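You operate a simulated robot arm through the tools that you are given. There is no shell and no other tool.

The job below is to be done with a simulated robot arm. You get a single attempt, and the scene is never put back.

TASK
Flush the mill through to reject, then shut it down.
Fine: feed to 0 and gate to reject, water to 50 l/min until the sight glass runs clear; then valve shut, red button, wait until it stops, gate shut.

It is judged by the outcome, as a careful person would: the job done as asked, and still so three seconds after it is handed in. It fails if anything else is knocked over, pushed out of place, dropped, spilled or broken.

THE ROBOT
A 6-joint arm with a two-finger gripper, fixed in place. Base frame: the origin is at the foot of the arm, x ahead of it, y to its left, z up. Units: mm, degrees, N and s.
Its first joint turns from -166.0 to 166.0 degrees. Payload 2.45 kg.
The tool frame sits at the grasp point between the pads (the TCP): z along the fingers, y along the line on which they close. The tips reach 20 mm beyond it. Largest opening 140 mm; the body of the gripper starts 168 mm behind the TCP.
Orientation is that of the tool frame in the base frame, as [roll, pitch, yaw] about the fixed x, y, z axes, in that order (R = Rz(yaw) Ry(pitch) Rx(roll)). With the fingers straight down and closing along the base's y, the tool's x points along the base's -x, its y along +y and its z along -z.

THE INTERFACE
- The arm moves only by the tool apply_moves. Its argument "motion" is a list of rows, each a list of 7 numbers: the turn, a rotation vector about the tool's x, y, z in units of 4 degrees (1.0 is 4 degrees), then the shift along the tool's x, y, z in units of 50 mm (1.0 is 50 mm), then the opening, from 0 (shut) to 1 (fully open). In form: [[ax, ay, az, dx, dy, dz, grip], ...]. A call has 1 to 20 rows; each row shifts and turns the commanded pose from where the row before left it, along the tool's axes as they then stand. A call with a number of a shift or a turn outside -1 to 1 is refused whole. Each row takes 0.2 s and may step no farther than 50 mm and 8.6 degrees from the row before; otherwise, or with a gripper value out of range, the whole call is refused. Where a pose cannot be reached the arm comes as near as it can. A force on the tool above 90 N (or 10 N above the force at the start of the call, whichever is more), or a blocked arm, ends the call early, and 0.2 s more pass. The fingers move at their own pace (about 45 mm/s each) and stop on an object; they squeeze with about 40 N. The grip force told is the motor's: it shows also when the fingers shut on nothing. Time passes only in rows, and 0.2 s behind the last, so rows that do not move let the fingers close. The reply holds the time, the measured pose of the TCP, the force on the tool along the base axes, the opening and the grip force, in the units named above and with some noise, with the torque about the TCP (base axes, N m) and any sound that the robot's microphone picked up.
- Cameras (640 x 400 px; columns grow to the right, rows downward): "scene" is fixed at [56.1, -658.8, 1679.3]; the picture's right is [0.77, -0.64, 0.00], its down [-0.30, -0.36, -0.88] and it looks along [0.56, 0.68, -0.47] (base axes); focal length 333 px, centre (320, 200). "wrist" rides on the gripper at [78, 11, -209] in the tool frame; the picture's right is [-0.14, 0.99, 0.00], its down [-0.92, -0.13, -0.37] and it looks along [-0.36, -0.05, 0.93] (tool axes); focal length 280 px, centre (320, 200). There is no depth. A picture from a camera that has moved, and an enlarged one, comes with that camera's place and axes in the base frame and with its lens. The place of the scene camera against the robot may be out by one fixed shift of up to 12 mm in any direction.
- capture(camera): a new picture of that camera. The clock stands still meanwhile.
- inspect(camera, box): a new picture of the part [left, top, right, bottom] of that camera's present view, enlarged. The clock stands still meanwhile.
- job_done(): hands the job in; it is judged then, once.

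Places have to be worked out from the pictures, the camera data and where the tool is seen. Open the gripper and draw the arm clear of the work before you hand the job in, unless the task says otherwise.

The tools are called after "Call:" as a command line: name --pt "numbers of a row" for each row, then --argument value for the rest, lists and objects as JSON in quotes. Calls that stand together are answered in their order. apply_moves: Moves the arm, as the interface text tells. Its arguments: {"type":"object","properties":{"motion":{"type":"array","items":{"type":"array","items":{"type":"number"}}}},"required":["motion"]} The other tools are called the same way: capture (camera) takes a picture; inspect (camera, box) takes an enlarged picture of a part of a camera's view; job_done () hands the job in.

At the start:

```text
time_s: 0.0
position: [669.9, 315.5, 1245.6]
tool_rot: [180.0, 0.0, -180.0]
contact_force: [0.1, 0.4, 0.3]
moment: [0.02, 0.0, 0.02]
grip_width: 140.3
gripper_force: 0.1
```

scene: 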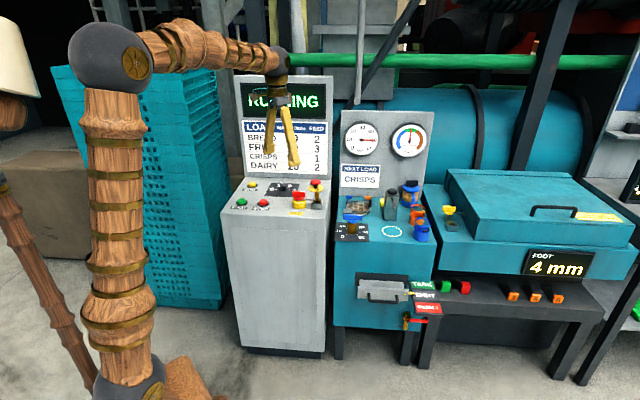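
wrist: 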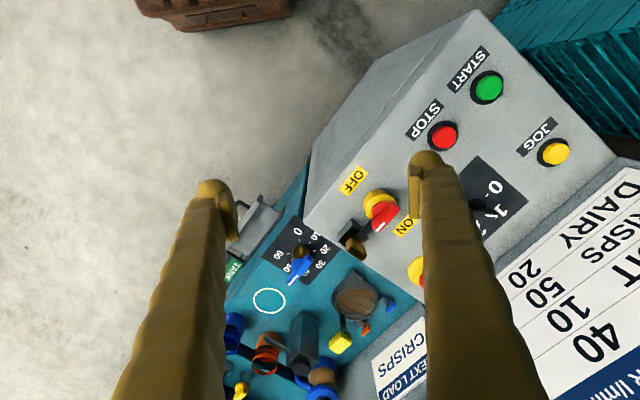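

I start by looking closely at the scene: the grey control panel, the teal water/mill station and the gate area.

Call:
inspect --camera "scene" --box '[220, 60, 340, 220]'

Call:
inspect --camera "scene" --box '[320, 100, 460, 250]'

Call:
inspect --camera "scene" --box '[320, 220, 480, 370]'

Call:
inspect --camera "scene" --box '[420, 150, 640, 350]'

Call:
inspect --camera "wrist" --box '[200, 150, 460, 400]'

Call:
inspect --camera "wrist" --box '[320, 20, 640, 300]'

```text
2.50 times, centred on (280, 140) of scene
camera zoom: at [56.1, -658.8, 1679.3], right [0.77, -0.64, 0.0], down [-0.3, -0.36, -0.88], along [0.56, 0.68, -0.47], focal length 833 px, centre (420, 350)
```

zoom: 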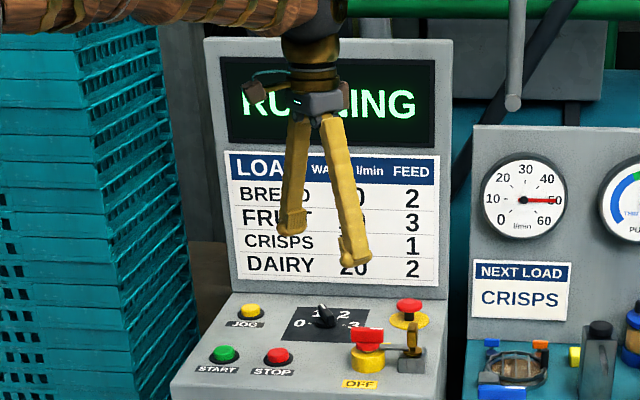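

```text
2.67 times, centred on (390, 175) of scene
camera zoom: at [56.1, -658.8, 1679.3], right [0.77, -0.64, 0.0], down [-0.3, -0.36, -0.88], along [0.56, 0.68, -0.47], focal length 889 px, centre (133, 267)
```

zoom: 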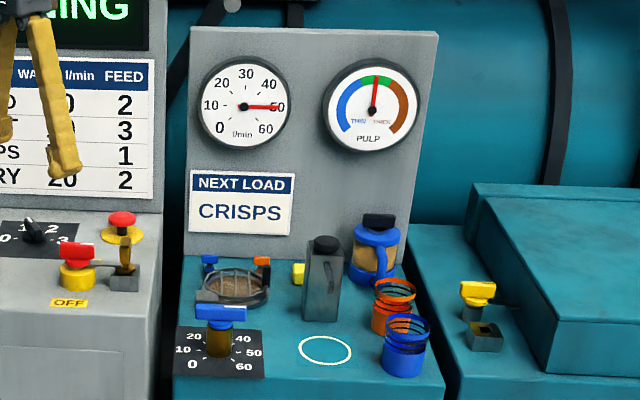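

```text
2.67 times, centred on (400, 295) of scene
camera zoom: at [56.1, -658.8, 1679.3], right [0.77, -0.64, 0.0], down [-0.3, -0.36, -0.88], along [0.56, 0.68, -0.47], focal length 889 px, centre (107, -53)
```

zoom: 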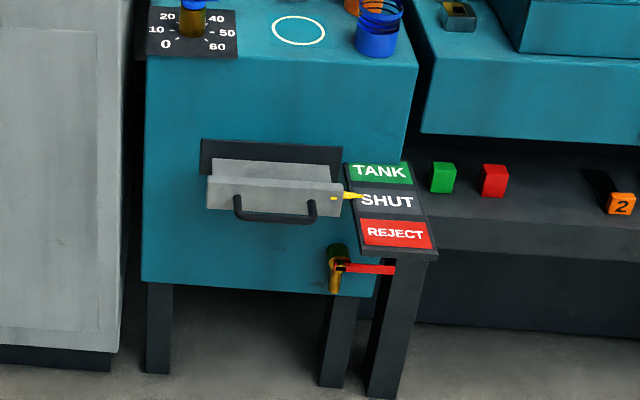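

```text
2.00 times, centred on (530, 250) of scene
camera zoom: at [56.1, -658.8, 1679.3], right [0.77, -0.64, 0.0], down [-0.3, -0.36, -0.88], along [0.56, 0.68, -0.47], focal length 667 px, centre (-100, 100)
```

zoom: 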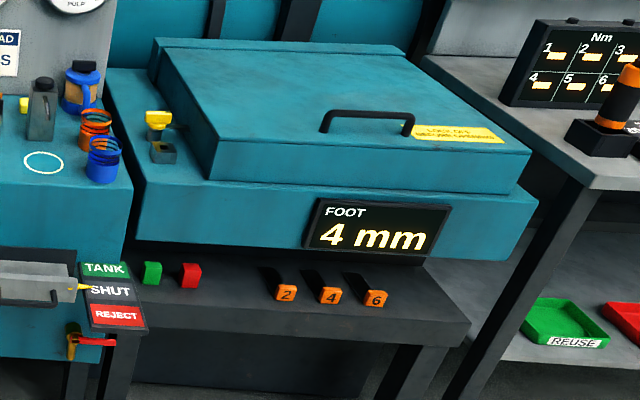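

```text
1.60 times, centred on (330, 275) of wrist
camera zoom: at [592.8, 326.0, 1454.3], right [0.14, 0.99, 0.0], down [0.92, -0.13, 0.37], along [0.36, -0.05, -0.93], focal length 449 px, centre (304, 80)
```

zoom: 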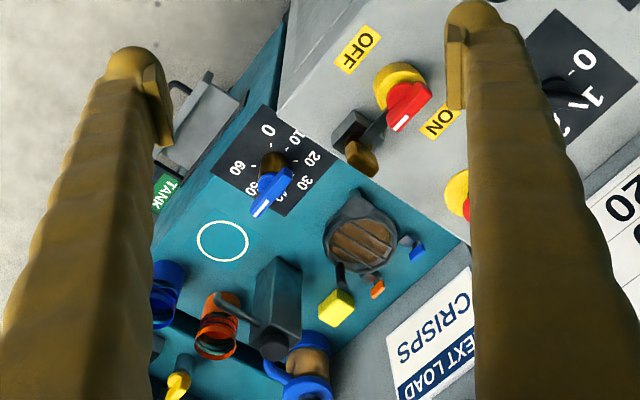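

```text
1.43 times, centred on (480, 160) of wrist
camera zoom: at [592.8, 326.0, 1454.3], right [0.14, 0.99, 0.0], down [0.92, -0.13, 0.37], along [0.36, -0.05, -0.93], focal length 401 px, centre (91, 257)
```

zoom: 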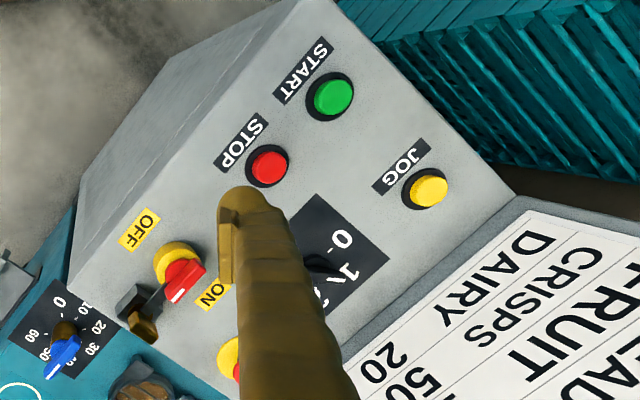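

The grey panel buttons come out near z≈965, with its text running along (0.71,-0.71). Next I move the arm sideways, staying high and in front of everything, to see the teal station and uncover the display for the scene camera.

Call:
apply_moves --pt "0 0 0 -0.2 -0.9 0 1" --pt "0 0 0 -0.2 -0.9 0 1" --pt "0 0 0 -0.2 -0.9 0 1" --pt "0 0 0 -0.2 -0.9 0 1" --pt "0 0 0 -0.2 -0.9 0 1"

Call:
capture --camera "wrist"

Call:
capture --camera "scene"

```text
time_s: 1.2
position: [721.9, 89.3, 1245.3]
tool_rot: [-180.0, 0.0, 180.0]
contact_force: [-0.3, -1.0, -0.6]
moment: [-0.02, 0.01, -0.01]
grip_width: 140.0
gripper_force: 0.1
```

```text
taken
camera wrist: at [644.3, 99.7, 1453.9], right [0.14, 0.99, 0.0], down [0.92, -0.13, 0.37], along [0.36, -0.05, -0.93], focal length 280 px, centre (320, 200)
```

wrist: 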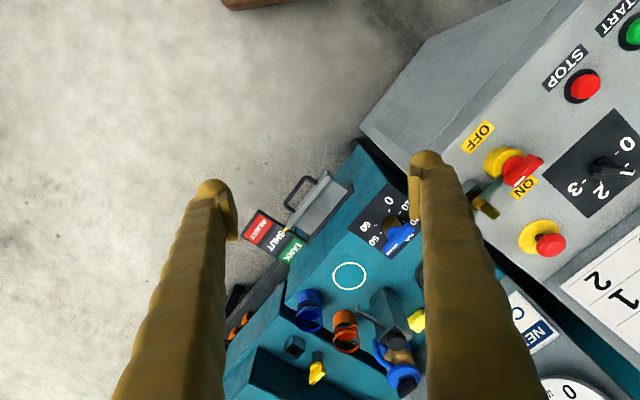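

```text
taken
```

scene: 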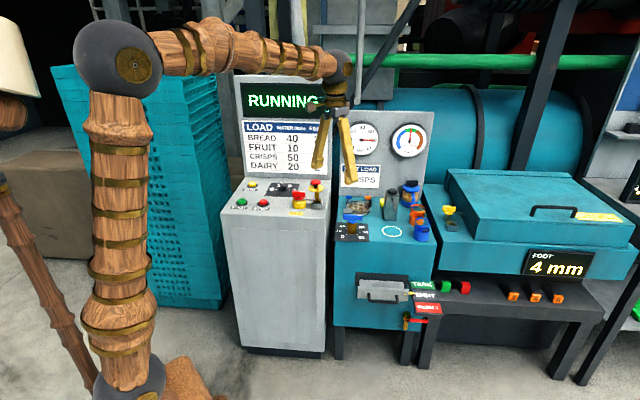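

The gate is a drawer that slides horizontally. The label plate is flat at about z≈648, with REJECT towards the front and TANK towards the mill. I zoom in on the details from here.

Call:
inspect --camera "wrist" --box '[220, 150, 430, 290]'

Call:
inspect --camera "wrist" --box '[440, 20, 640, 290]'

Call:
inspect --camera "scene" --box '[225, 70, 345, 220]'

Call:
inspect --camera "scene" --box '[330, 170, 440, 250]'

Call:
inspect --camera "scene" --box '[350, 260, 460, 340]'

```text
2.86 times, centred on (325, 220) of wrist
camera zoom: at [644.3, 99.7, 1453.9], right [0.14, 0.99, 0.0], down [0.92, -0.13, 0.37], along [0.36, -0.05, -0.93], focal length 801 px, centre (306, 143)
```

zoom: 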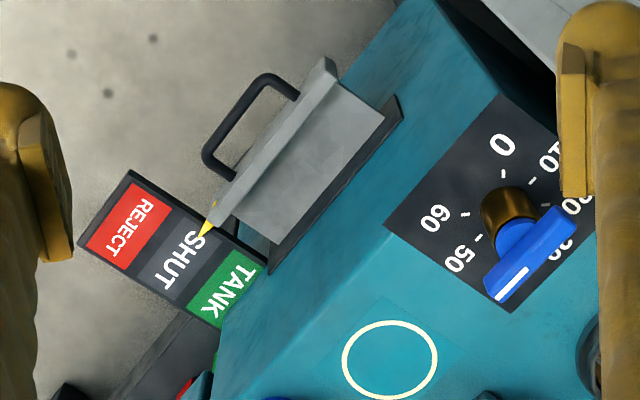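

```text
1.48 times, centred on (540, 155) of wrist
camera zoom: at [644.3, 99.7, 1453.9], right [0.14, 0.99, 0.0], down [0.92, -0.13, 0.37], along [0.36, -0.05, -0.93], focal length 415 px, centre (-6, 267)
```

zoom: 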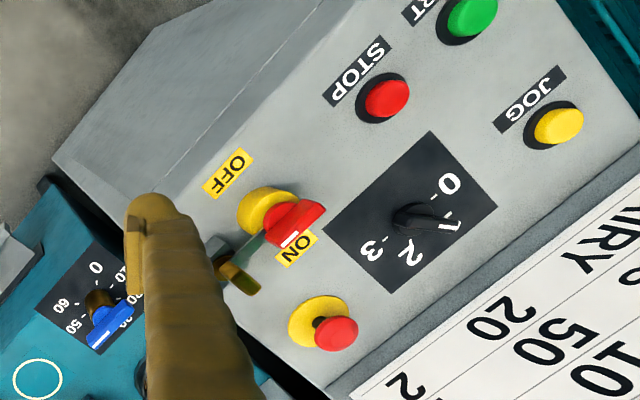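

```text
2.67 times, centred on (285, 145) of scene
camera zoom: at [56.1, -658.8, 1679.3], right [0.77, -0.64, 0.0], down [-0.3, -0.36, -0.88], along [0.56, 0.68, -0.47], focal length 889 px, centre (413, 347)
```

zoom: 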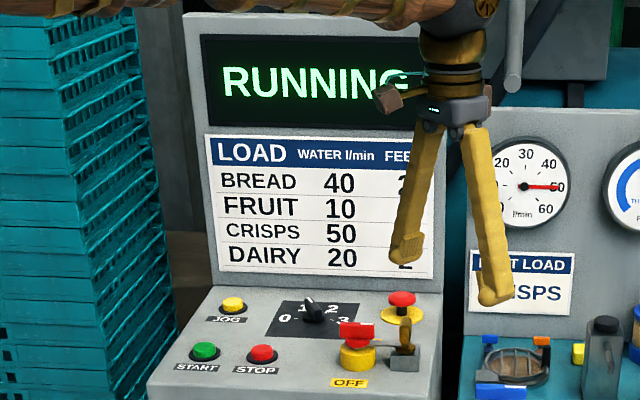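

```text
5.00 times, centred on (385, 210) of scene
camera zoom: at [56.1, -658.8, 1679.3], right [0.77, -0.64, 0.0], down [-0.3, -0.36, -0.88], along [0.56, 0.68, -0.47], focal length 1667 px, centre (-5, 150)
```

zoom: 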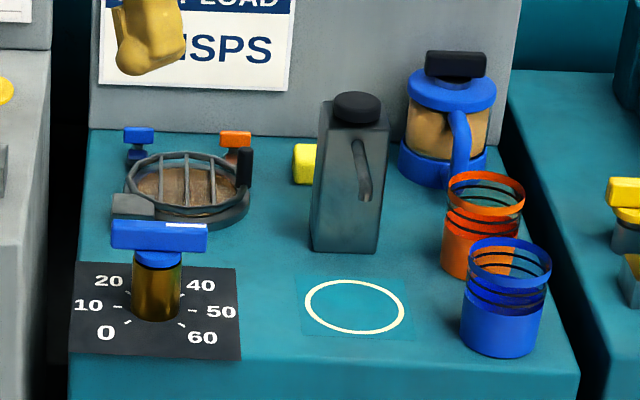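

```text
5.00 times, centred on (405, 300) of scene
camera zoom: at [56.1, -658.8, 1679.3], right [0.77, -0.64, 0.0], down [-0.3, -0.36, -0.88], along [0.56, 0.68, -0.47], focal length 1667 px, centre (-105, -300)
```

zoom: 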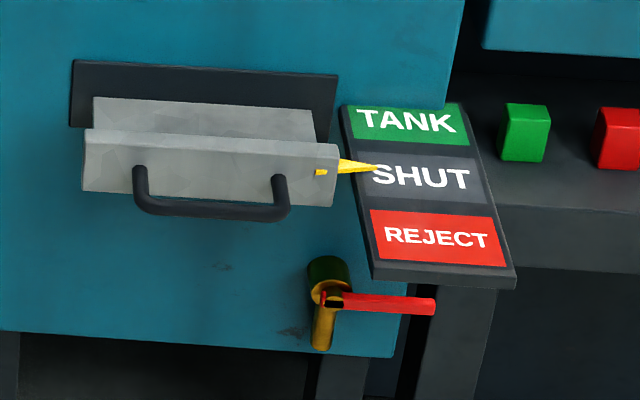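

The feed selector is at 1 and the valve handle and flow gauge both read 50. The mill is RUNNING and the gate pointer is at SHUT. I now move over the grey panel for a close look at the feed selector before touching it.

Call:
apply_moves --pt "0 0 0 -0.076 0.902 0.19 1" --pt "0 0 0 -0.076 0.902 0.19 1" --pt "0 0 0 -0.076 0.902 0.19 1" --pt "0 0 0 -0.076 0.902 0.19 1" --pt "0 0 0 -0.076 0.902 0.19 1" --pt "0 0 0 -0.076 0.902 0.19 1" --pt "0 0 0 -0.076 0.902 0.19 1" --pt "0 0 0 -0.076 0.902 0.19 1" --pt "0 0 0 -0.076 0.902 0.19 1" --pt "0 0 0 -0.076 0.902 0.19 1"

Call:
capture --camera "wrist"

Call:
inspect --camera "scene" --box '[330, 100, 450, 250]'

```text
time_s: 3.4
position: [757.3, 541.2, 1151.1]
tool_rot: [180.0, 0.1, -180.0]
contact_force: [0.2, -0.2, 0.8]
moment: [0.02, -0.06, 0.0]
grip_width: 140.1
gripper_force: 0.0
```

```text
taken
camera wrist: at [679.5, 551.4, 1359.6], right [0.14, 0.99, 0.0], down [0.92, -0.13, 0.37], along [0.37, -0.05, -0.93], focal length 280 px, centre (320, 200)
```

wrist: 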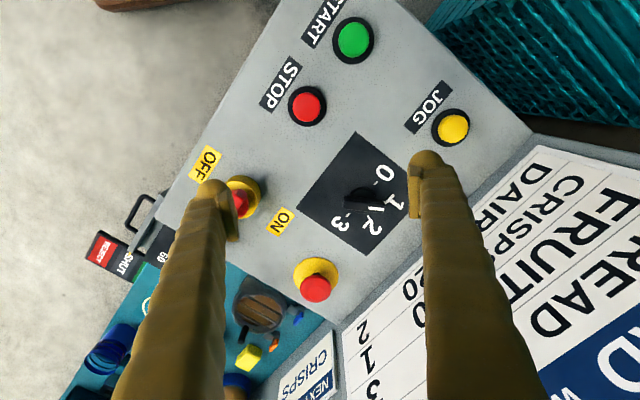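

```text
2.67 times, centred on (390, 175) of scene
camera zoom: at [56.1, -658.8, 1679.3], right [0.77, -0.64, 0.0], down [-0.3, -0.36, -0.88], along [0.56, 0.68, -0.47], focal length 889 px, centre (133, 267)
```

zoom: 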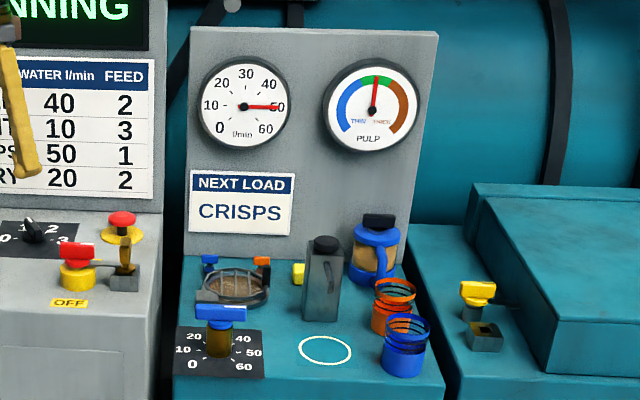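

The panel is now in clear view, so I zoom in on the feed selector.

Call:
inspect --camera "wrist" --box '[290, 120, 430, 260]'

Call:
inspect --camera "scene" --box '[230, 170, 330, 220]'

Call:
inspect --camera "wrist" --box '[220, 280, 320, 400]'

```text
2.86 times, centred on (360, 190) of wrist
camera zoom: at [679.5, 551.4, 1359.6], right [0.14, 0.99, 0.0], down [0.92, -0.13, 0.37], along [0.37, -0.05, -0.93], focal length 801 px, centre (206, 229)
```

zoom: 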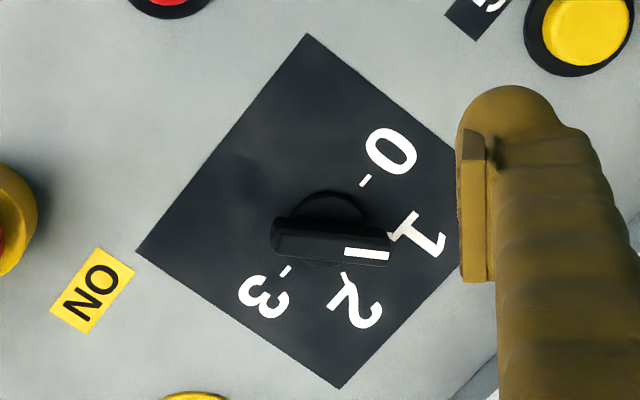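

```text
6.40 times, centred on (280, 195) of scene
camera zoom: at [56.1, -658.8, 1679.3], right [0.77, -0.64, 0.0], down [-0.3, -0.36, -0.88], along [0.56, 0.68, -0.47], focal length 2134 px, centre (576, 232)
```

zoom: 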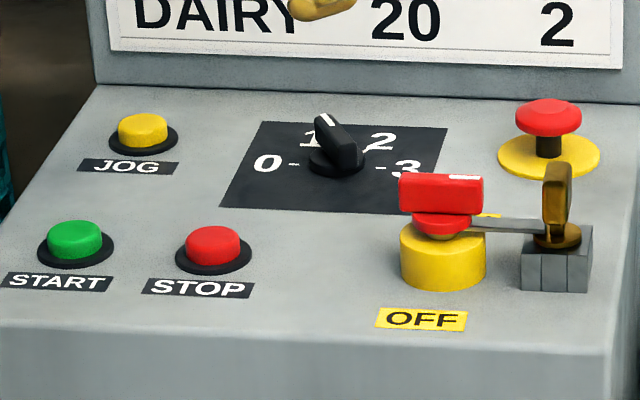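

```text
3.33 times, centred on (270, 340) of wrist
camera zoom: at [679.5, 551.4, 1359.6], right [0.14, 0.99, 0.0], down [0.92, -0.13, 0.37], along [0.37, -0.05, -0.93], focal length 935 px, centre (487, -267)
```

zoom: 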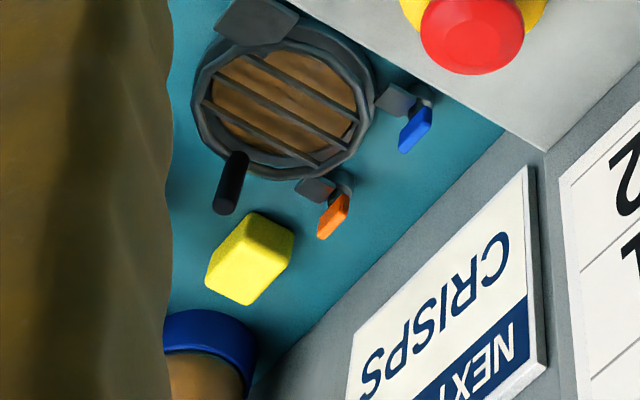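

The selector is a bar knob about 60 x 17 mm, centred near (848, 594), top z≈978, pointing at 75° in the base frame. I turn the gripper +75° in place so that the fingers close across the bar, and narrow the opening.

Call:
apply_moves --pt "0 0 -1 0 0 0 0.6" --pt "0 0 -1 0 0 0 0.5" --pt "0 0 -1 0 0 0 0.45" --pt "0 0 -1 0 0 0 0.4" --pt "0 0 -1 0 0 0 0.4" --pt "0 0 -1 0 0 0 0.4" --pt "0 0 -1 0 0 0 0.4" --pt "0 0 -1 0 0 0 0.4" --pt "0 0 -1 0 0 0 0.4" --pt "0 0 -1 0 0 0 0.4" --pt "0 0 -1 0 0 0 0.4" --pt "0 0 -1 0 0 0 0.4" --pt "0 0 -1 0 0 0 0.4" --pt "0 0 -1 0 0 0 0.4" --pt "0 0 -1 0 0 0 0.4" --pt "0 0 -1 0 0 0 0.4" --pt "0 0 -1 0 0 0 0.4" --pt "0 0 -1 0 0 0 0.4" --pt "0 0 -0.75 0 0 0 0.4"

Call:
capture --camera "wrist"

Call:
capture --camera "scene"

```text
time_s: 7.4
position: [757.9, 540.1, 1150.7]
tool_rot: [-180.0, 0.0, -104.9]
contact_force: [0.2, -0.4, 0.6]
moment: [0.01, 0.0, 0.01]
grip_width: 56.0
gripper_force: 0.1
```

```text
taken
camera wrist: at [728.1, 468.4, 1359.4], right [-0.92, 0.39, 0.0], down [0.36, 0.86, 0.37], along [0.14, 0.34, -0.93], focal length 280 px, centre (320, 200)
```

wrist: 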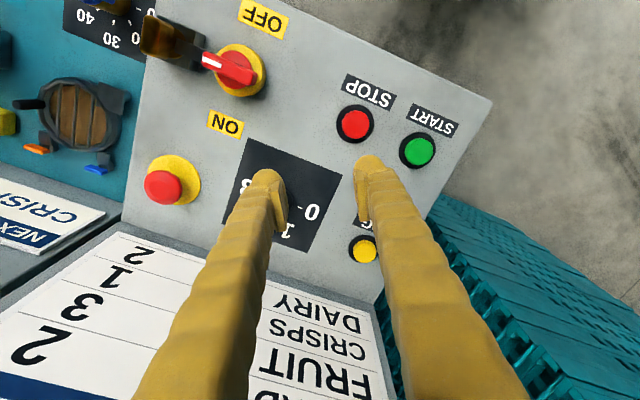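

```text
taken
```

scene: 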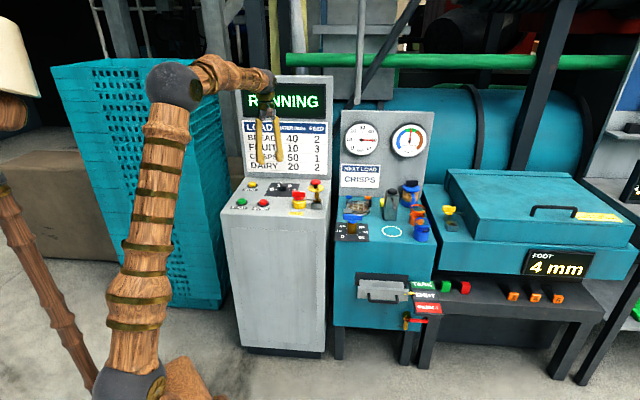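

The gripper is aligned. I translate to a hover above the knob to test the reach out there.

Call:
apply_moves --pt "0 0 0 -0.38 -0.364 0.5 0.4" --pt "0 0 0 -0.38 -0.364 0.5 0.4" --pt "0 0 0 -0.38 -0.364 0.5 0.4" --pt "0 0 0 -0.38 -0.364 0.5 0.4"

Call:
capture --camera "wrist"

Call:
inspect --camera "scene" --box '[230, 120, 340, 220]'

```text
time_s: 8.4
position: [846.9, 594.1, 1051.4]
tool_rot: [-179.9, 0.0, -105.0]
contact_force: [-0.1, -0.8, 0.2]
moment: [0.0, -0.01, 0.0]
grip_width: 55.9
gripper_force: 0.2
```

```text
taken
camera wrist: at [817.0, 522.2, 1259.6], right [-0.92, 0.39, 0.0], down [0.36, 0.86, 0.37], along [0.14, 0.34, -0.93], focal length 280 px, centre (320, 200)
```

wrist: 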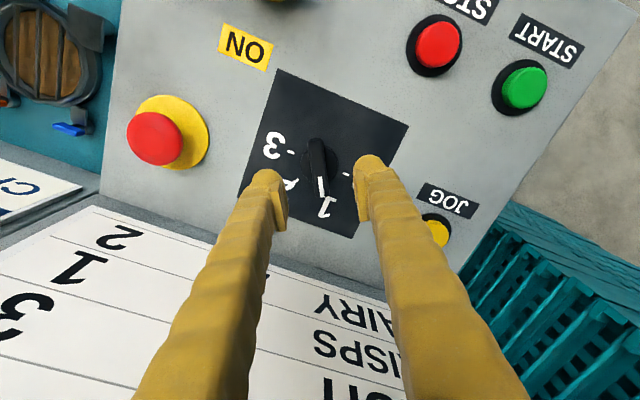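

```text
4.00 times, centred on (285, 170) of scene
camera zoom: at [56.1, -658.8, 1679.3], right [0.77, -0.64, 0.0], down [-0.3, -0.36, -0.88], along [0.56, 0.68, -0.47], focal length 1333 px, centre (460, 320)
```

zoom: 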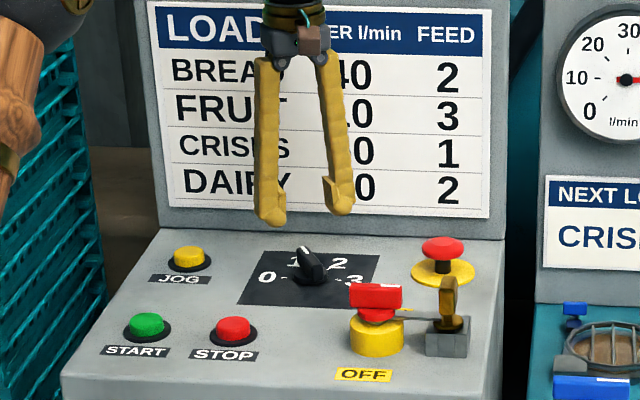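

The reach is fine here. I zoom in to refine the knob centre.

Call:
inspect --camera "wrist" --box '[250, 100, 390, 240]'

```text
2.86 times, centred on (320, 170) of wrist
camera zoom: at [817.0, 522.2, 1259.6], right [-0.92, 0.39, 0.0], down [0.36, 0.86, 0.37], along [0.14, 0.34, -0.93], focal length 801 px, centre (320, 286)
```

zoom: 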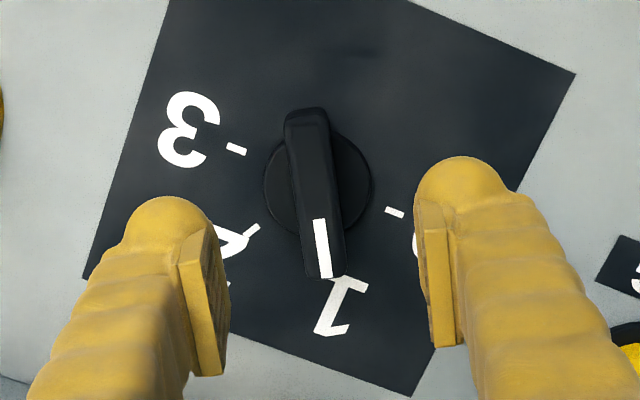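

The knob centre refines to about (847, 591.5) with the bar at 74–75°. I descend with the fingers straddling the bar to TCP z≈984, which puts the tips near z≈964, just above the dial plate.

Call:
apply_moves --pt "0 0 0 0.025 -0.008 0.6 0.4" --pt "0 0 0 0.025 -0.008 0.5 0.4" --pt "0 0 0 0 0 0.25 0.4"

Call:
inspect --camera "scene" --box '[240, 150, 340, 220]'

Call:
capture --camera "wrist"

```text
time_s: 9.2
position: [849.5, 593.4, 982.4]
tool_rot: [-179.9, -0.1, -105.0]
contact_force: [-0.1, -0.3, -0.2]
moment: [0.03, 0.02, 0.03]
grip_width: 55.6
gripper_force: 0.0
```

```text
5.71 times, centred on (290, 185) of scene
camera zoom: at [56.1, -658.8, 1679.3], right [0.77, -0.64, 0.0], down [-0.3, -0.36, -0.88], along [0.56, 0.68, -0.47], focal length 1905 px, centre (491, 286)
```

zoom: 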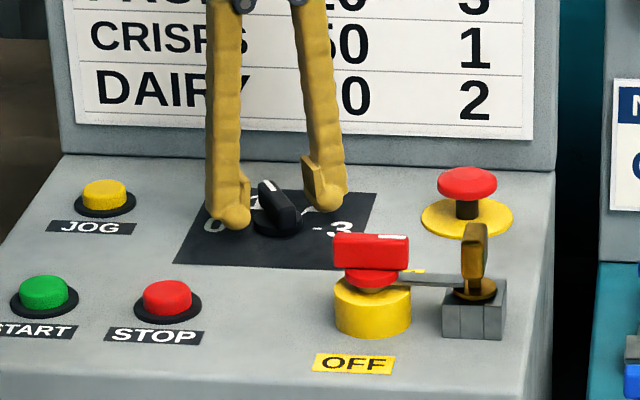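

```text
taken
camera wrist: at [818.3, 520.5, 1190.2], right [-0.92, 0.39, 0.0], down [0.36, 0.86, 0.37], along [0.14, 0.34, -0.93], focal length 280 px, centre (320, 200)
```

wrist: 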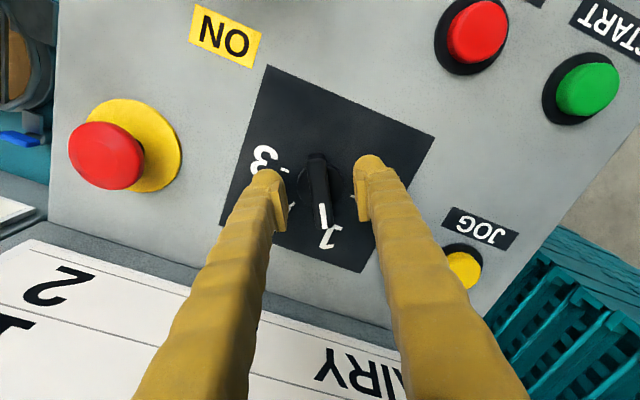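

The fingers straddle the bar with clearance. I close on it now.

Call:
apply_moves --pt "0 0 0 0 0 0 0.2" --pt "0 0 0 0 0 0 0.15" --pt "0 0 0 0 0 0 0.08" --pt "0 0 0 0 0 0 0.08"

Call:
inspect --camera "wrist" --box '[250, 100, 390, 240]'

```text
time_s: 10.2
position: [848.4, 593.4, 981.7]
tool_rot: [179.9, 0.1, -105.0]
contact_force: [-1.5, 1.2, -1.0]
moment: [0.06, 0.02, 0.01]
grip_width: 15.1
gripper_force: 34.6
```

```text
2.86 times, centred on (320, 170) of wrist
camera zoom: at [818.1, 520.6, 1190.2], right [-0.92, 0.39, 0.0], down [0.36, 0.86, 0.37], along [0.14, 0.34, -0.93], focal length 801 px, centre (320, 286)
```

zoom: 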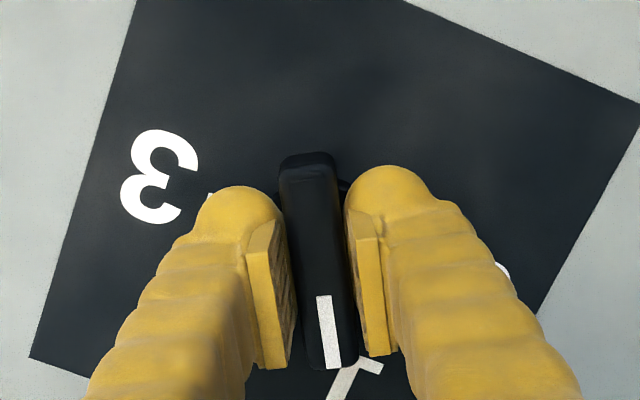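

The bar is held at 15 mm with almost no side load, so the grip is well centred. I turn it counter-clockwise as seen from above, towards 0, starting with 32°.

Call:
apply_moves --pt "0 0 -1 0 0 0 0.08" --pt "0 0 -1 0 0 0 0.08" --pt "0 0 -1 0 0 0 0.08" --pt "0 0 -1 0 0 0 0.08" --pt "0 0 -1 0 0 0 0.08" --pt "0 0 -1 0 0 0 0.08" --pt "0 0 -1 0 0 0 0.08" --pt "0 0 -1 0 0 0 0.08"

Call:
capture --camera "wrist"

```text
time_s: 12.0
position: [848.2, 593.5, 982.3]
tool_rot: [180.0, 0.0, -73.0]
contact_force: [-7.3, -5.6, -19.9]
moment: [0.0, 0.04, -0.01]
grip_width: 14.9
gripper_force: 41.3
```

```text
taken
camera wrist: at [862.1, 515.5, 1190.3], right [-0.99, -0.16, 0.0], down [-0.15, 0.92, 0.37], along [-0.06, 0.36, -0.93], focal length 280 px, centre (320, 200)
```

wrist: 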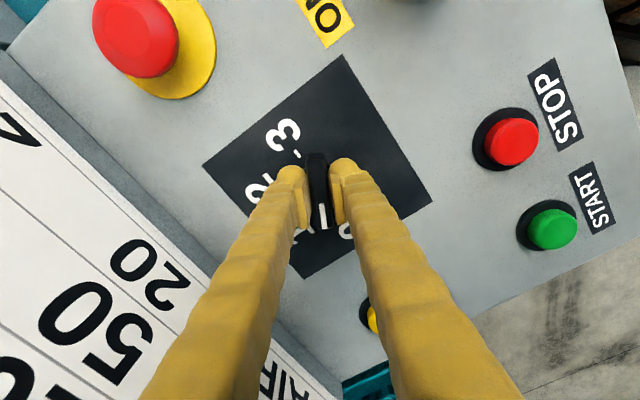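

The knob turned with the hand by 32°. I continue with the remaining 28°.

Call:
apply_moves --pt "0 0 -1 0 0 0 0.08" --pt "0 0 -1 0 0 0 0.08" --pt "0 0 -1 0 0 0 0.08" --pt "0 0 -1 0 0 0 0.08" --pt "0 0 -1 0 0 0 0.08" --pt "0 0 -1 0 0 0 0.08" --pt "0 0 -1 0 0 0 0.08" --pt "0 0 0 0 0 0 0.08"

Call:
capture --camera "wrist"

Call:
inspect --camera "wrist" --box '[250, 120, 390, 260]'

```text
time_s: 13.8
position: [849.8, 593.3, 982.7]
tool_rot: [-179.9, 0.0, -44.9]
contact_force: [9.1, -0.7, -38.2]
moment: [0.0, -0.07, 0.0]
grip_width: 15.2
gripper_force: 40.9
```

```text
taken
camera wrist: at [897.4, 530.7, 1191.0], right [-0.8, -0.6, 0.0], down [-0.56, 0.74, 0.37], along [-0.22, 0.29, -0.93], focal length 280 px, centre (320, 200)
```

wrist: 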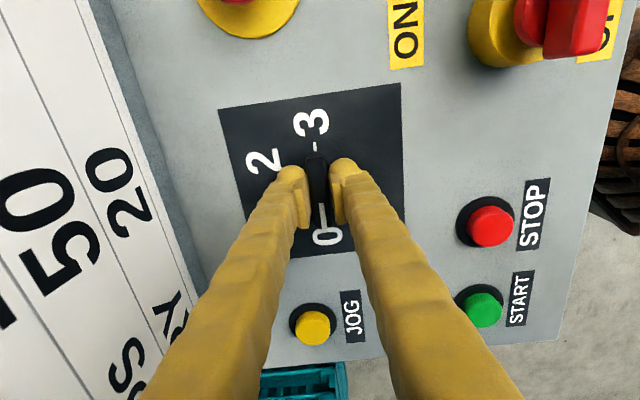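

```text
2.86 times, centred on (320, 190) of wrist
camera zoom: at [897.4, 530.7, 1191.0], right [-0.8, -0.6, 0.0], down [-0.56, 0.74, 0.37], along [-0.22, 0.29, -0.93], focal length 801 px, centre (320, 229)
```

zoom: 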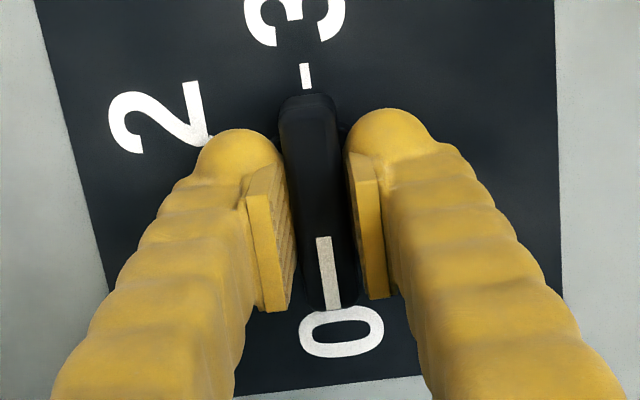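

The knob now points at 0. I release it gently and check that it stays.

Call:
apply_moves --pt "0 0 0 0 0 0 0.2" --pt "0 0 0 0 0 0 0.3" --pt "0 0 0 0 0 0 0.4" --pt "0 0 0 0 0 0 0.4"

Call:
inspect --camera "wrist" --box '[250, 120, 390, 260]'

Call:
capture --camera "scene"

```text
time_s: 14.8
position: [849.0, 593.5, 983.5]
tool_rot: [179.9, -0.1, -45.1]
contact_force: [0.1, -0.1, -0.6]
moment: [0.03, -0.02, 0.03]
grip_width: 55.9
gripper_force: 0.0
```

```text
2.86 times, centred on (320, 190) of wrist
camera zoom: at [896.8, 530.4, 1192.0], right [-0.8, -0.6, 0.0], down [-0.56, 0.74, 0.37], along [-0.22, 0.29, -0.93], focal length 801 px, centre (320, 229)
```

zoom: 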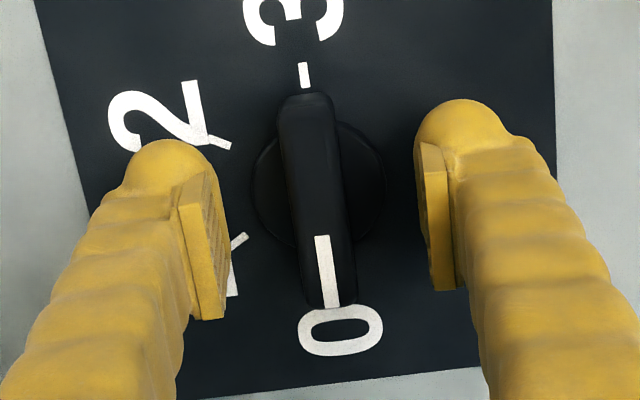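

```text
taken
```

scene: 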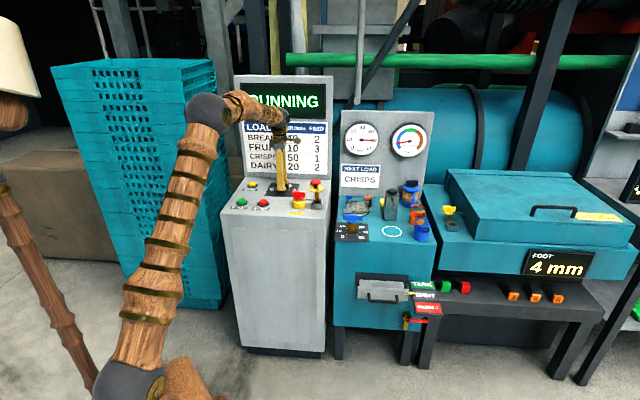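

Feed is at 0 and stays there, and the pulp gauge is already swinging towards THIN. The hand's present yaw of -45° closes across the gate handle bar, so I lift, back off and carry the hand over to view the gate.

Call:
apply_moves --pt "0 0 0 0 0 -0.85 0.4" --pt "0 0 0 0 0 -0.85 0.4" --pt "0 0 0 0 0 -0.85 0.4" --pt "0 0 0 0 0 -0.85 0.4" --pt "0 0 0 0 0.97 0 0.4" --pt "0 0 0 0 0.97 0 0.4" --pt "0 0 0 0 0.97 0 0.4" --pt "0 0 0 0 0.97 0 0.4" --pt "0 0 0 0 0.97 0 0.4" --pt "0 0 0 0 0.97 0 0.4" --pt "0 0 0 0 0.97 0 0.4"

Call:
apply_moves --pt "0 0 0 0.8 0.154 0.39 0.4" --pt "0 0 0 0.8 0.154 0.39 0.4" --pt "0 0 0 0.8 0.154 0.39 0.4" --pt "0 0 0 0.8 0.154 0.39 0.4" --pt "0 0 0 0.8 0.154 0.39 0.4" --pt "0 0 0 0.8 0.154 0.39 0.4" --pt "0 0 0 0.8 0.154 0.39 0.4" --pt "0 0 0 0.8 0.154 0.39 0.4" --pt "0 0 0 0.8 0.154 0.39 0.4" --pt "0 0 0 0.8 0.154 0.39 0.4" --pt "0 0 0 0.8 0.154 0.39 0.4" --pt "0 0 0 0.8 0.154 0.39 0.4" --pt "0 0 0 0.8 0.154 0.39 0.4"

Call:
capture --camera "wrist"

Call:
capture --camera "scene"

```text
time_s: 17.2
position: [604.2, 352.3, 1151.6]
tool_rot: [179.9, 0.0, -45.0]
contact_force: [0.6, -0.5, -0.4]
moment: [-0.01, 0.02, 0.0]
grip_width: 56.0
gripper_force: 0.1
```

```text
time_s: 20.0
position: [909.0, -87.0, 900.3]
tool_rot: [-179.9, 0.0, -44.9]
contact_force: [-0.2, -1.1, 0.8]
moment: [0.0, 0.0, 0.03]
grip_width: 55.9
gripper_force: 0.0
```

```text
taken
camera wrist: at [956.2, -148.4, 1109.6], right [-0.8, -0.6, 0.0], down [-0.56, 0.74, 0.37], along [-0.22, 0.29, -0.93], focal length 280 px, centre (320, 200)
```

wrist: 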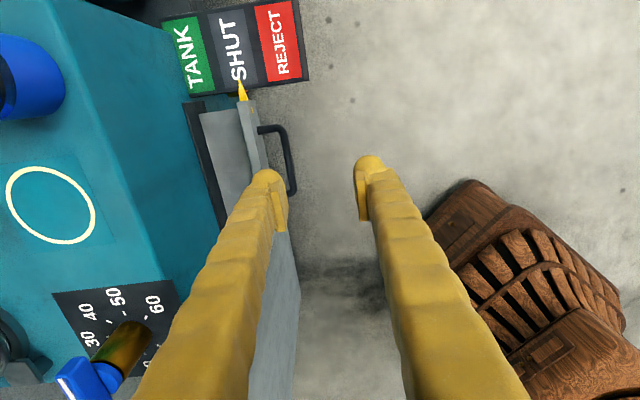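

```text
taken
```

scene: 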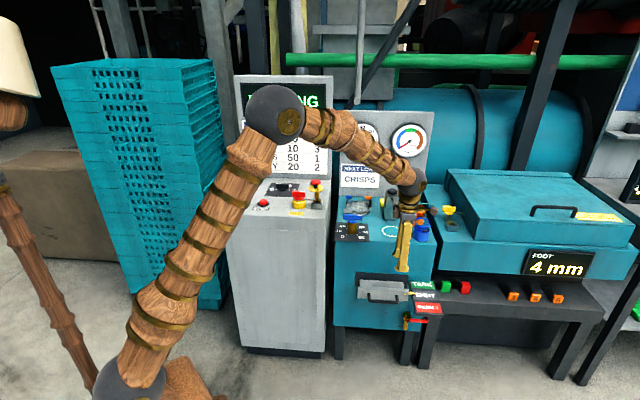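

The gate and its handle are visible from above. I zoom in to locate the handle bar, the gap behind it and the drawer front.

Call:
inspect --camera "wrist" --box '[150, 0, 350, 210]'

Call:
inspect --camera "scene" --box '[330, 180, 450, 340]'

```text
1.90 times, centred on (250, 105) of wrist
camera zoom: at [956.2, -148.4, 1109.6], right [-0.8, -0.6, 0.0], down [-0.56, 0.74, 0.37], along [-0.22, 0.29, -0.93], focal length 534 px, centre (453, 381)
```

zoom: 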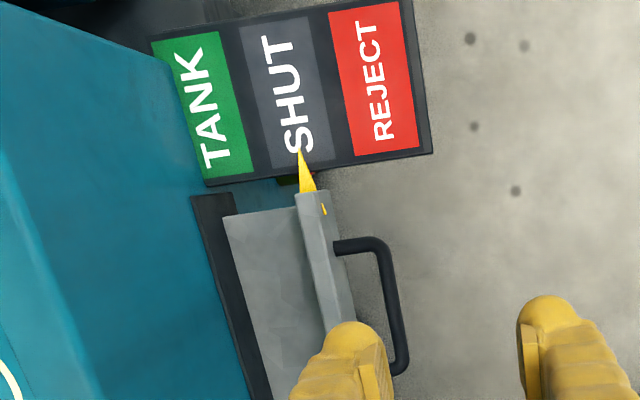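

```text
2.50 times, centred on (390, 260) of scene
camera zoom: at [56.1, -658.8, 1679.3], right [0.77, -0.64, 0.0], down [-0.3, -0.36, -0.88], along [0.56, 0.68, -0.47], focal length 833 px, centre (145, 50)
```

zoom: 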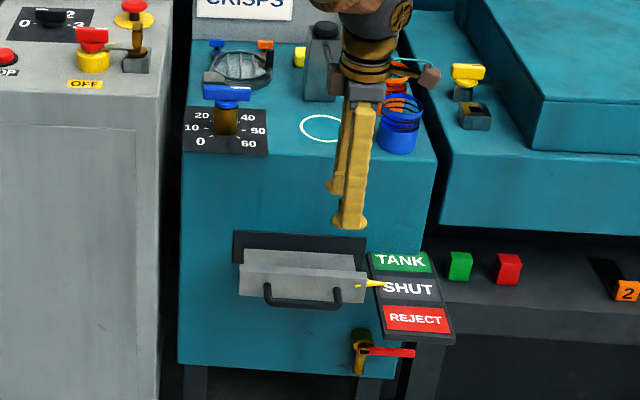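

By triangulation the handle bar is centred at u≈671, v≈642, z≈615, where u=(0.707,-0.707) and v=(0.707,0.707). The drawer front is at v≈685 and the teal face at v≈750. I set a 36 mm opening and hover above the bar for a check.

Call:
apply_moves --pt "0 0 0 -0.133 -0.243 0.7 0.257" --pt "0 0 0 -0.133 -0.243 0.7 0.257" --pt "0 0 0 -0.133 -0.243 0.7 0.257" --pt "0 0 0 -0.133 -0.243 0.7 0.257" --pt "0 0 0 -0.133 -0.243 0.7 0.257"

Call:
capture --camera "wrist"

Call:
inspect --camera "scene" --box '[340, 230, 450, 330]'

```text
time_s: 21.2
position: [925.6, -17.3, 725.1]
tool_rot: [180.0, -0.1, -45.0]
contact_force: [0.4, -0.1, 0.2]
moment: [-0.01, 0.01, -0.01]
grip_width: 35.9
gripper_force: 0.0
```

```text
taken
camera wrist: at [973.8, -79.3, 933.4], right [-0.8, -0.6, 0.0], down [-0.56, 0.74, 0.37], along [-0.22, 0.29, -0.93], focal length 280 px, centre (320, 200)
```

wrist: 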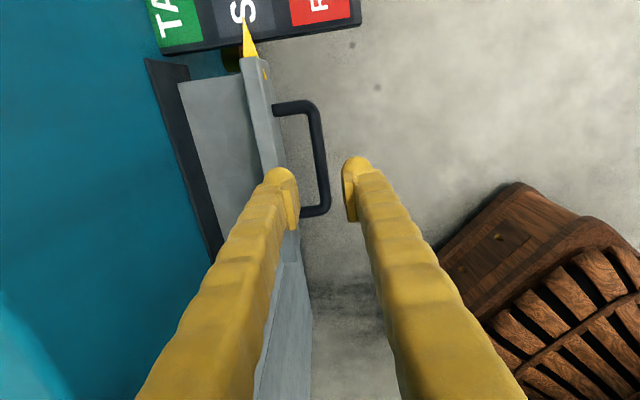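

```text
4.00 times, centred on (395, 280) of scene
camera zoom: at [56.1, -658.8, 1679.3], right [0.77, -0.64, 0.0], down [-0.3, -0.36, -0.88], along [0.56, 0.68, -0.47], focal length 1333 px, centre (20, -120)
```

zoom: 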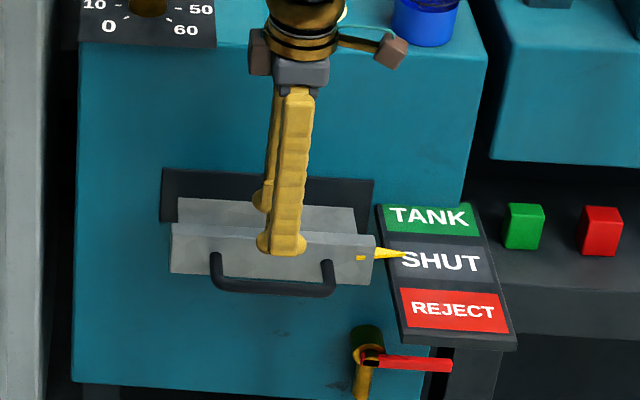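

This view confirms the bar at v≈643, z≈615–620, with the drawer face at v≈682. I descend so that one finger enters the gap behind the bar.

Call:
apply_moves --pt "0 0 0 0.033 0.013 0.7 0.257" --pt "0 0 0 0.033 0.013 0.7 0.257" --pt "0 0 0 0.033 0.013 0.5 0.257" --pt "0 0 0 0 0 0.2 0.257"

Call:
capture --camera "wrist"

Call:
inspect --camera "scene" --box '[340, 230, 450, 330]'

```text
time_s: 22.2
position: [926.9, -23.5, 619.4]
tool_rot: [-180.0, 0.0, -45.0]
contact_force: [0.3, -0.2, -0.7]
moment: [-0.04, 0.02, 0.01]
grip_width: 35.9
gripper_force: 0.0
```

```text
taken
camera wrist: at [975.0, -86.8, 827.6], right [-0.8, -0.6, 0.0], down [-0.56, 0.74, 0.37], along [-0.22, 0.29, -0.93], focal length 280 px, centre (320, 200)
```

wrist: 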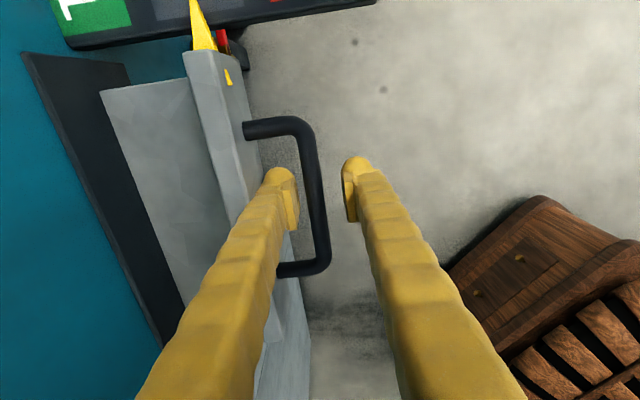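

```text
4.00 times, centred on (395, 280) of scene
camera zoom: at [56.1, -658.8, 1679.3], right [0.77, -0.64, 0.0], down [-0.3, -0.36, -0.88], along [0.56, 0.68, -0.47], focal length 1333 px, centre (20, -120)
```

zoom: 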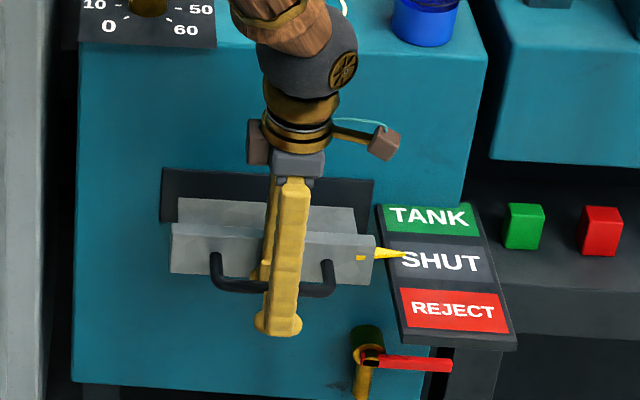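

The apparent bar size and the scene view put the bar about 25 mm above the TCP, near z≈645. I raise 25 mm so that the pads meet the bar, then close.

Call:
apply_moves --pt "0 0 0 0 0 -0.5 0.257" --pt "0 0 0 0 0 0 0.2" --pt "0 0 0 0 0 0 0.12" --pt "0 0 0 0 0 0 0.05" --pt "0 0 0 0 0 0 0.05" --pt "0 0 0 0 0 0 0.05"

Call:
capture --camera "wrist"

Call:
inspect --camera "scene" --box '[340, 230, 450, 330]'

```text
time_s: 23.6
position: [927.4, -25.8, 645.0]
tool_rot: [-180.0, 0.0, -45.0]
contact_force: [4.2, 3.6, 4.2]
moment: [0.1, -0.03, -0.07]
grip_width: 11.0
gripper_force: 3.4
```

```text
taken
camera wrist: at [974.7, -88.0, 853.3], right [-0.8, -0.6, 0.0], down [-0.56, 0.74, 0.37], along [-0.22, 0.29, -0.93], focal length 280 px, centre (320, 200)
```

wrist: 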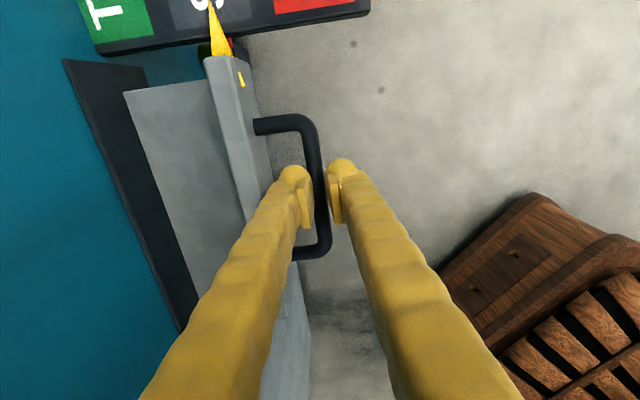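

```text
4.00 times, centred on (395, 280) of scene
camera zoom: at [56.1, -658.8, 1679.3], right [0.77, -0.64, 0.0], down [-0.3, -0.36, -0.88], along [0.56, 0.68, -0.47], focal length 1333 px, centre (20, -120)
```

zoom: 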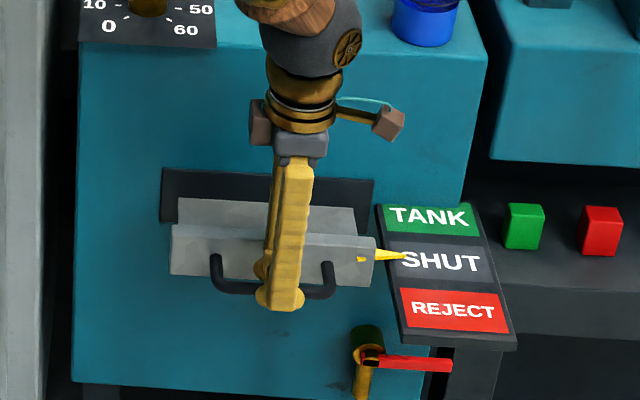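

The bar is between the pads at 11 mm. I firm up the grip and pull the drawer outwards (tool +y) in small steps.

Call:
apply_moves --pt "0 0 0 0 0 0 0.0" --pt "0 0 0 0 0 0 0.0" --pt "0 0 0 0 0.2 0 0.0" --pt "0 0 0 0 0.2 0 0.0" --pt "0 0 0 0 0.2 0 0.0" --pt "0 0 0 0 0 0 0.0"

Call:
capture --camera "wrist"

Call:
inspect --camera "scene" --box '[340, 230, 450, 330]'

```text
time_s: 25.0
position: [908.1, -45.7, 647.2]
tool_rot: [180.0, -0.1, -45.0]
contact_force: [9.1, -9.5, 44.8]
moment: [0.16, 0.19, -0.04]
grip_width: 5.8
gripper_force: 31.0
```

```text
taken
camera wrist: at [954.2, -108.6, 855.5], right [-0.8, -0.6, 0.0], down [-0.56, 0.74, 0.37], along [-0.22, 0.29, -0.93], focal length 280 px, centre (320, 200)
```

wrist: 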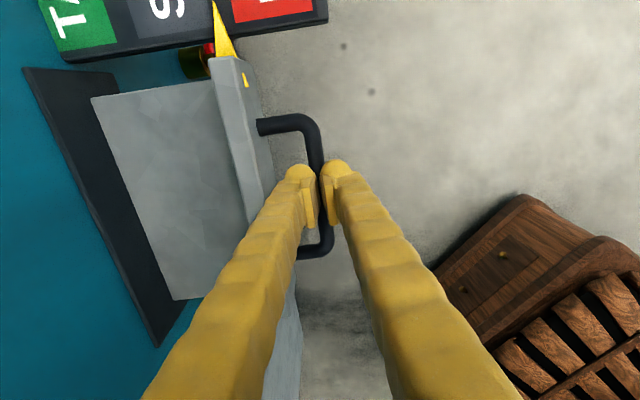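

```text
4.00 times, centred on (395, 280) of scene
camera zoom: at [56.1, -658.8, 1679.3], right [0.77, -0.64, 0.0], down [-0.3, -0.36, -0.88], along [0.56, 0.68, -0.47], focal length 1333 px, centre (20, -120)
```

zoom: 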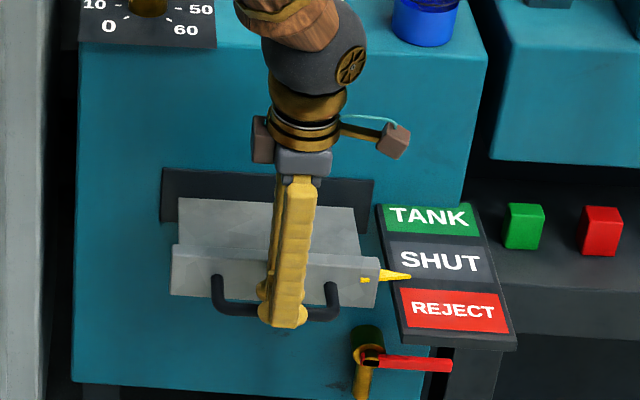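

The drawer moved about 28 mm, but the +45 N in z and the 5.8 mm opening show the pads are pinching the top of the bar. I open a little, lower about 14 mm and grip again before continuing.

Call:
apply_moves --pt "0 0 0 0 0 0 0.18" --pt "0 0 0 0 0 0 0.22" --pt "0 0 0 0 0 0.15 0.22" --pt "0 0 0 0 0 0.15 0.22" --pt "0 0 0 0 0 0 0.12" --pt "0 0 0 0 0 0 0.05" --pt "0 0 0 0 0 0 0.03" --pt "0 0 0 0 0 0 0.03"

Call:
capture --camera "wrist"

Call:
inspect --camera "scene" --box '[340, 230, 450, 330]'

```text
time_s: 26.8
position: [904.8, -45.9, 629.7]
tool_rot: [180.0, 0.1, -44.9]
contact_force: [-0.7, -0.3, -8.7]
moment: [-0.08, -0.11, -0.01]
grip_width: 11.1
gripper_force: 38.1
```

```text
taken
camera wrist: at [953.4, -107.7, 838.0], right [-0.8, -0.6, 0.0], down [-0.56, 0.74, 0.37], along [-0.22, 0.29, -0.93], focal length 280 px, centre (320, 200)
```

wrist: 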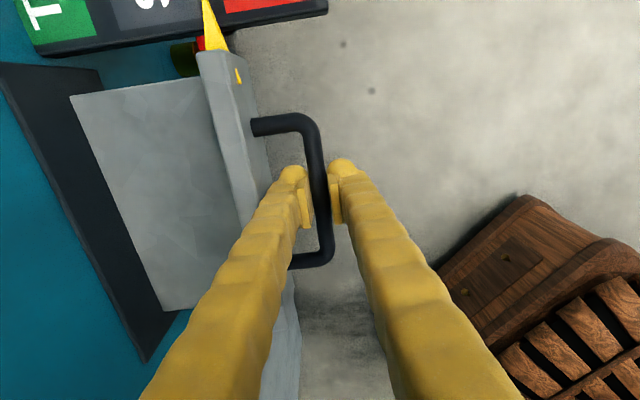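

```text
4.00 times, centred on (395, 280) of scene
camera zoom: at [56.1, -658.8, 1679.3], right [0.77, -0.64, 0.0], down [-0.3, -0.36, -0.88], along [0.56, 0.68, -0.47], focal length 1333 px, centre (20, -120)
```

zoom: 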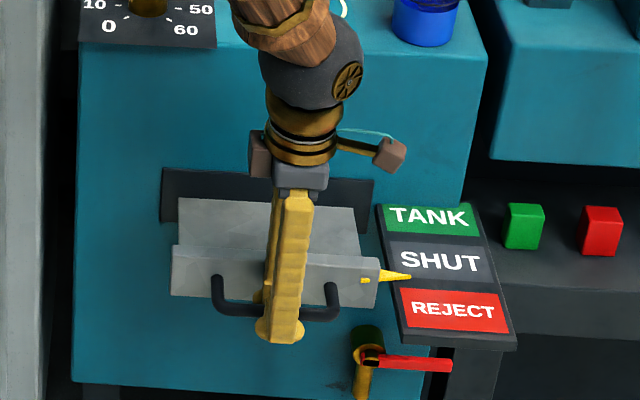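

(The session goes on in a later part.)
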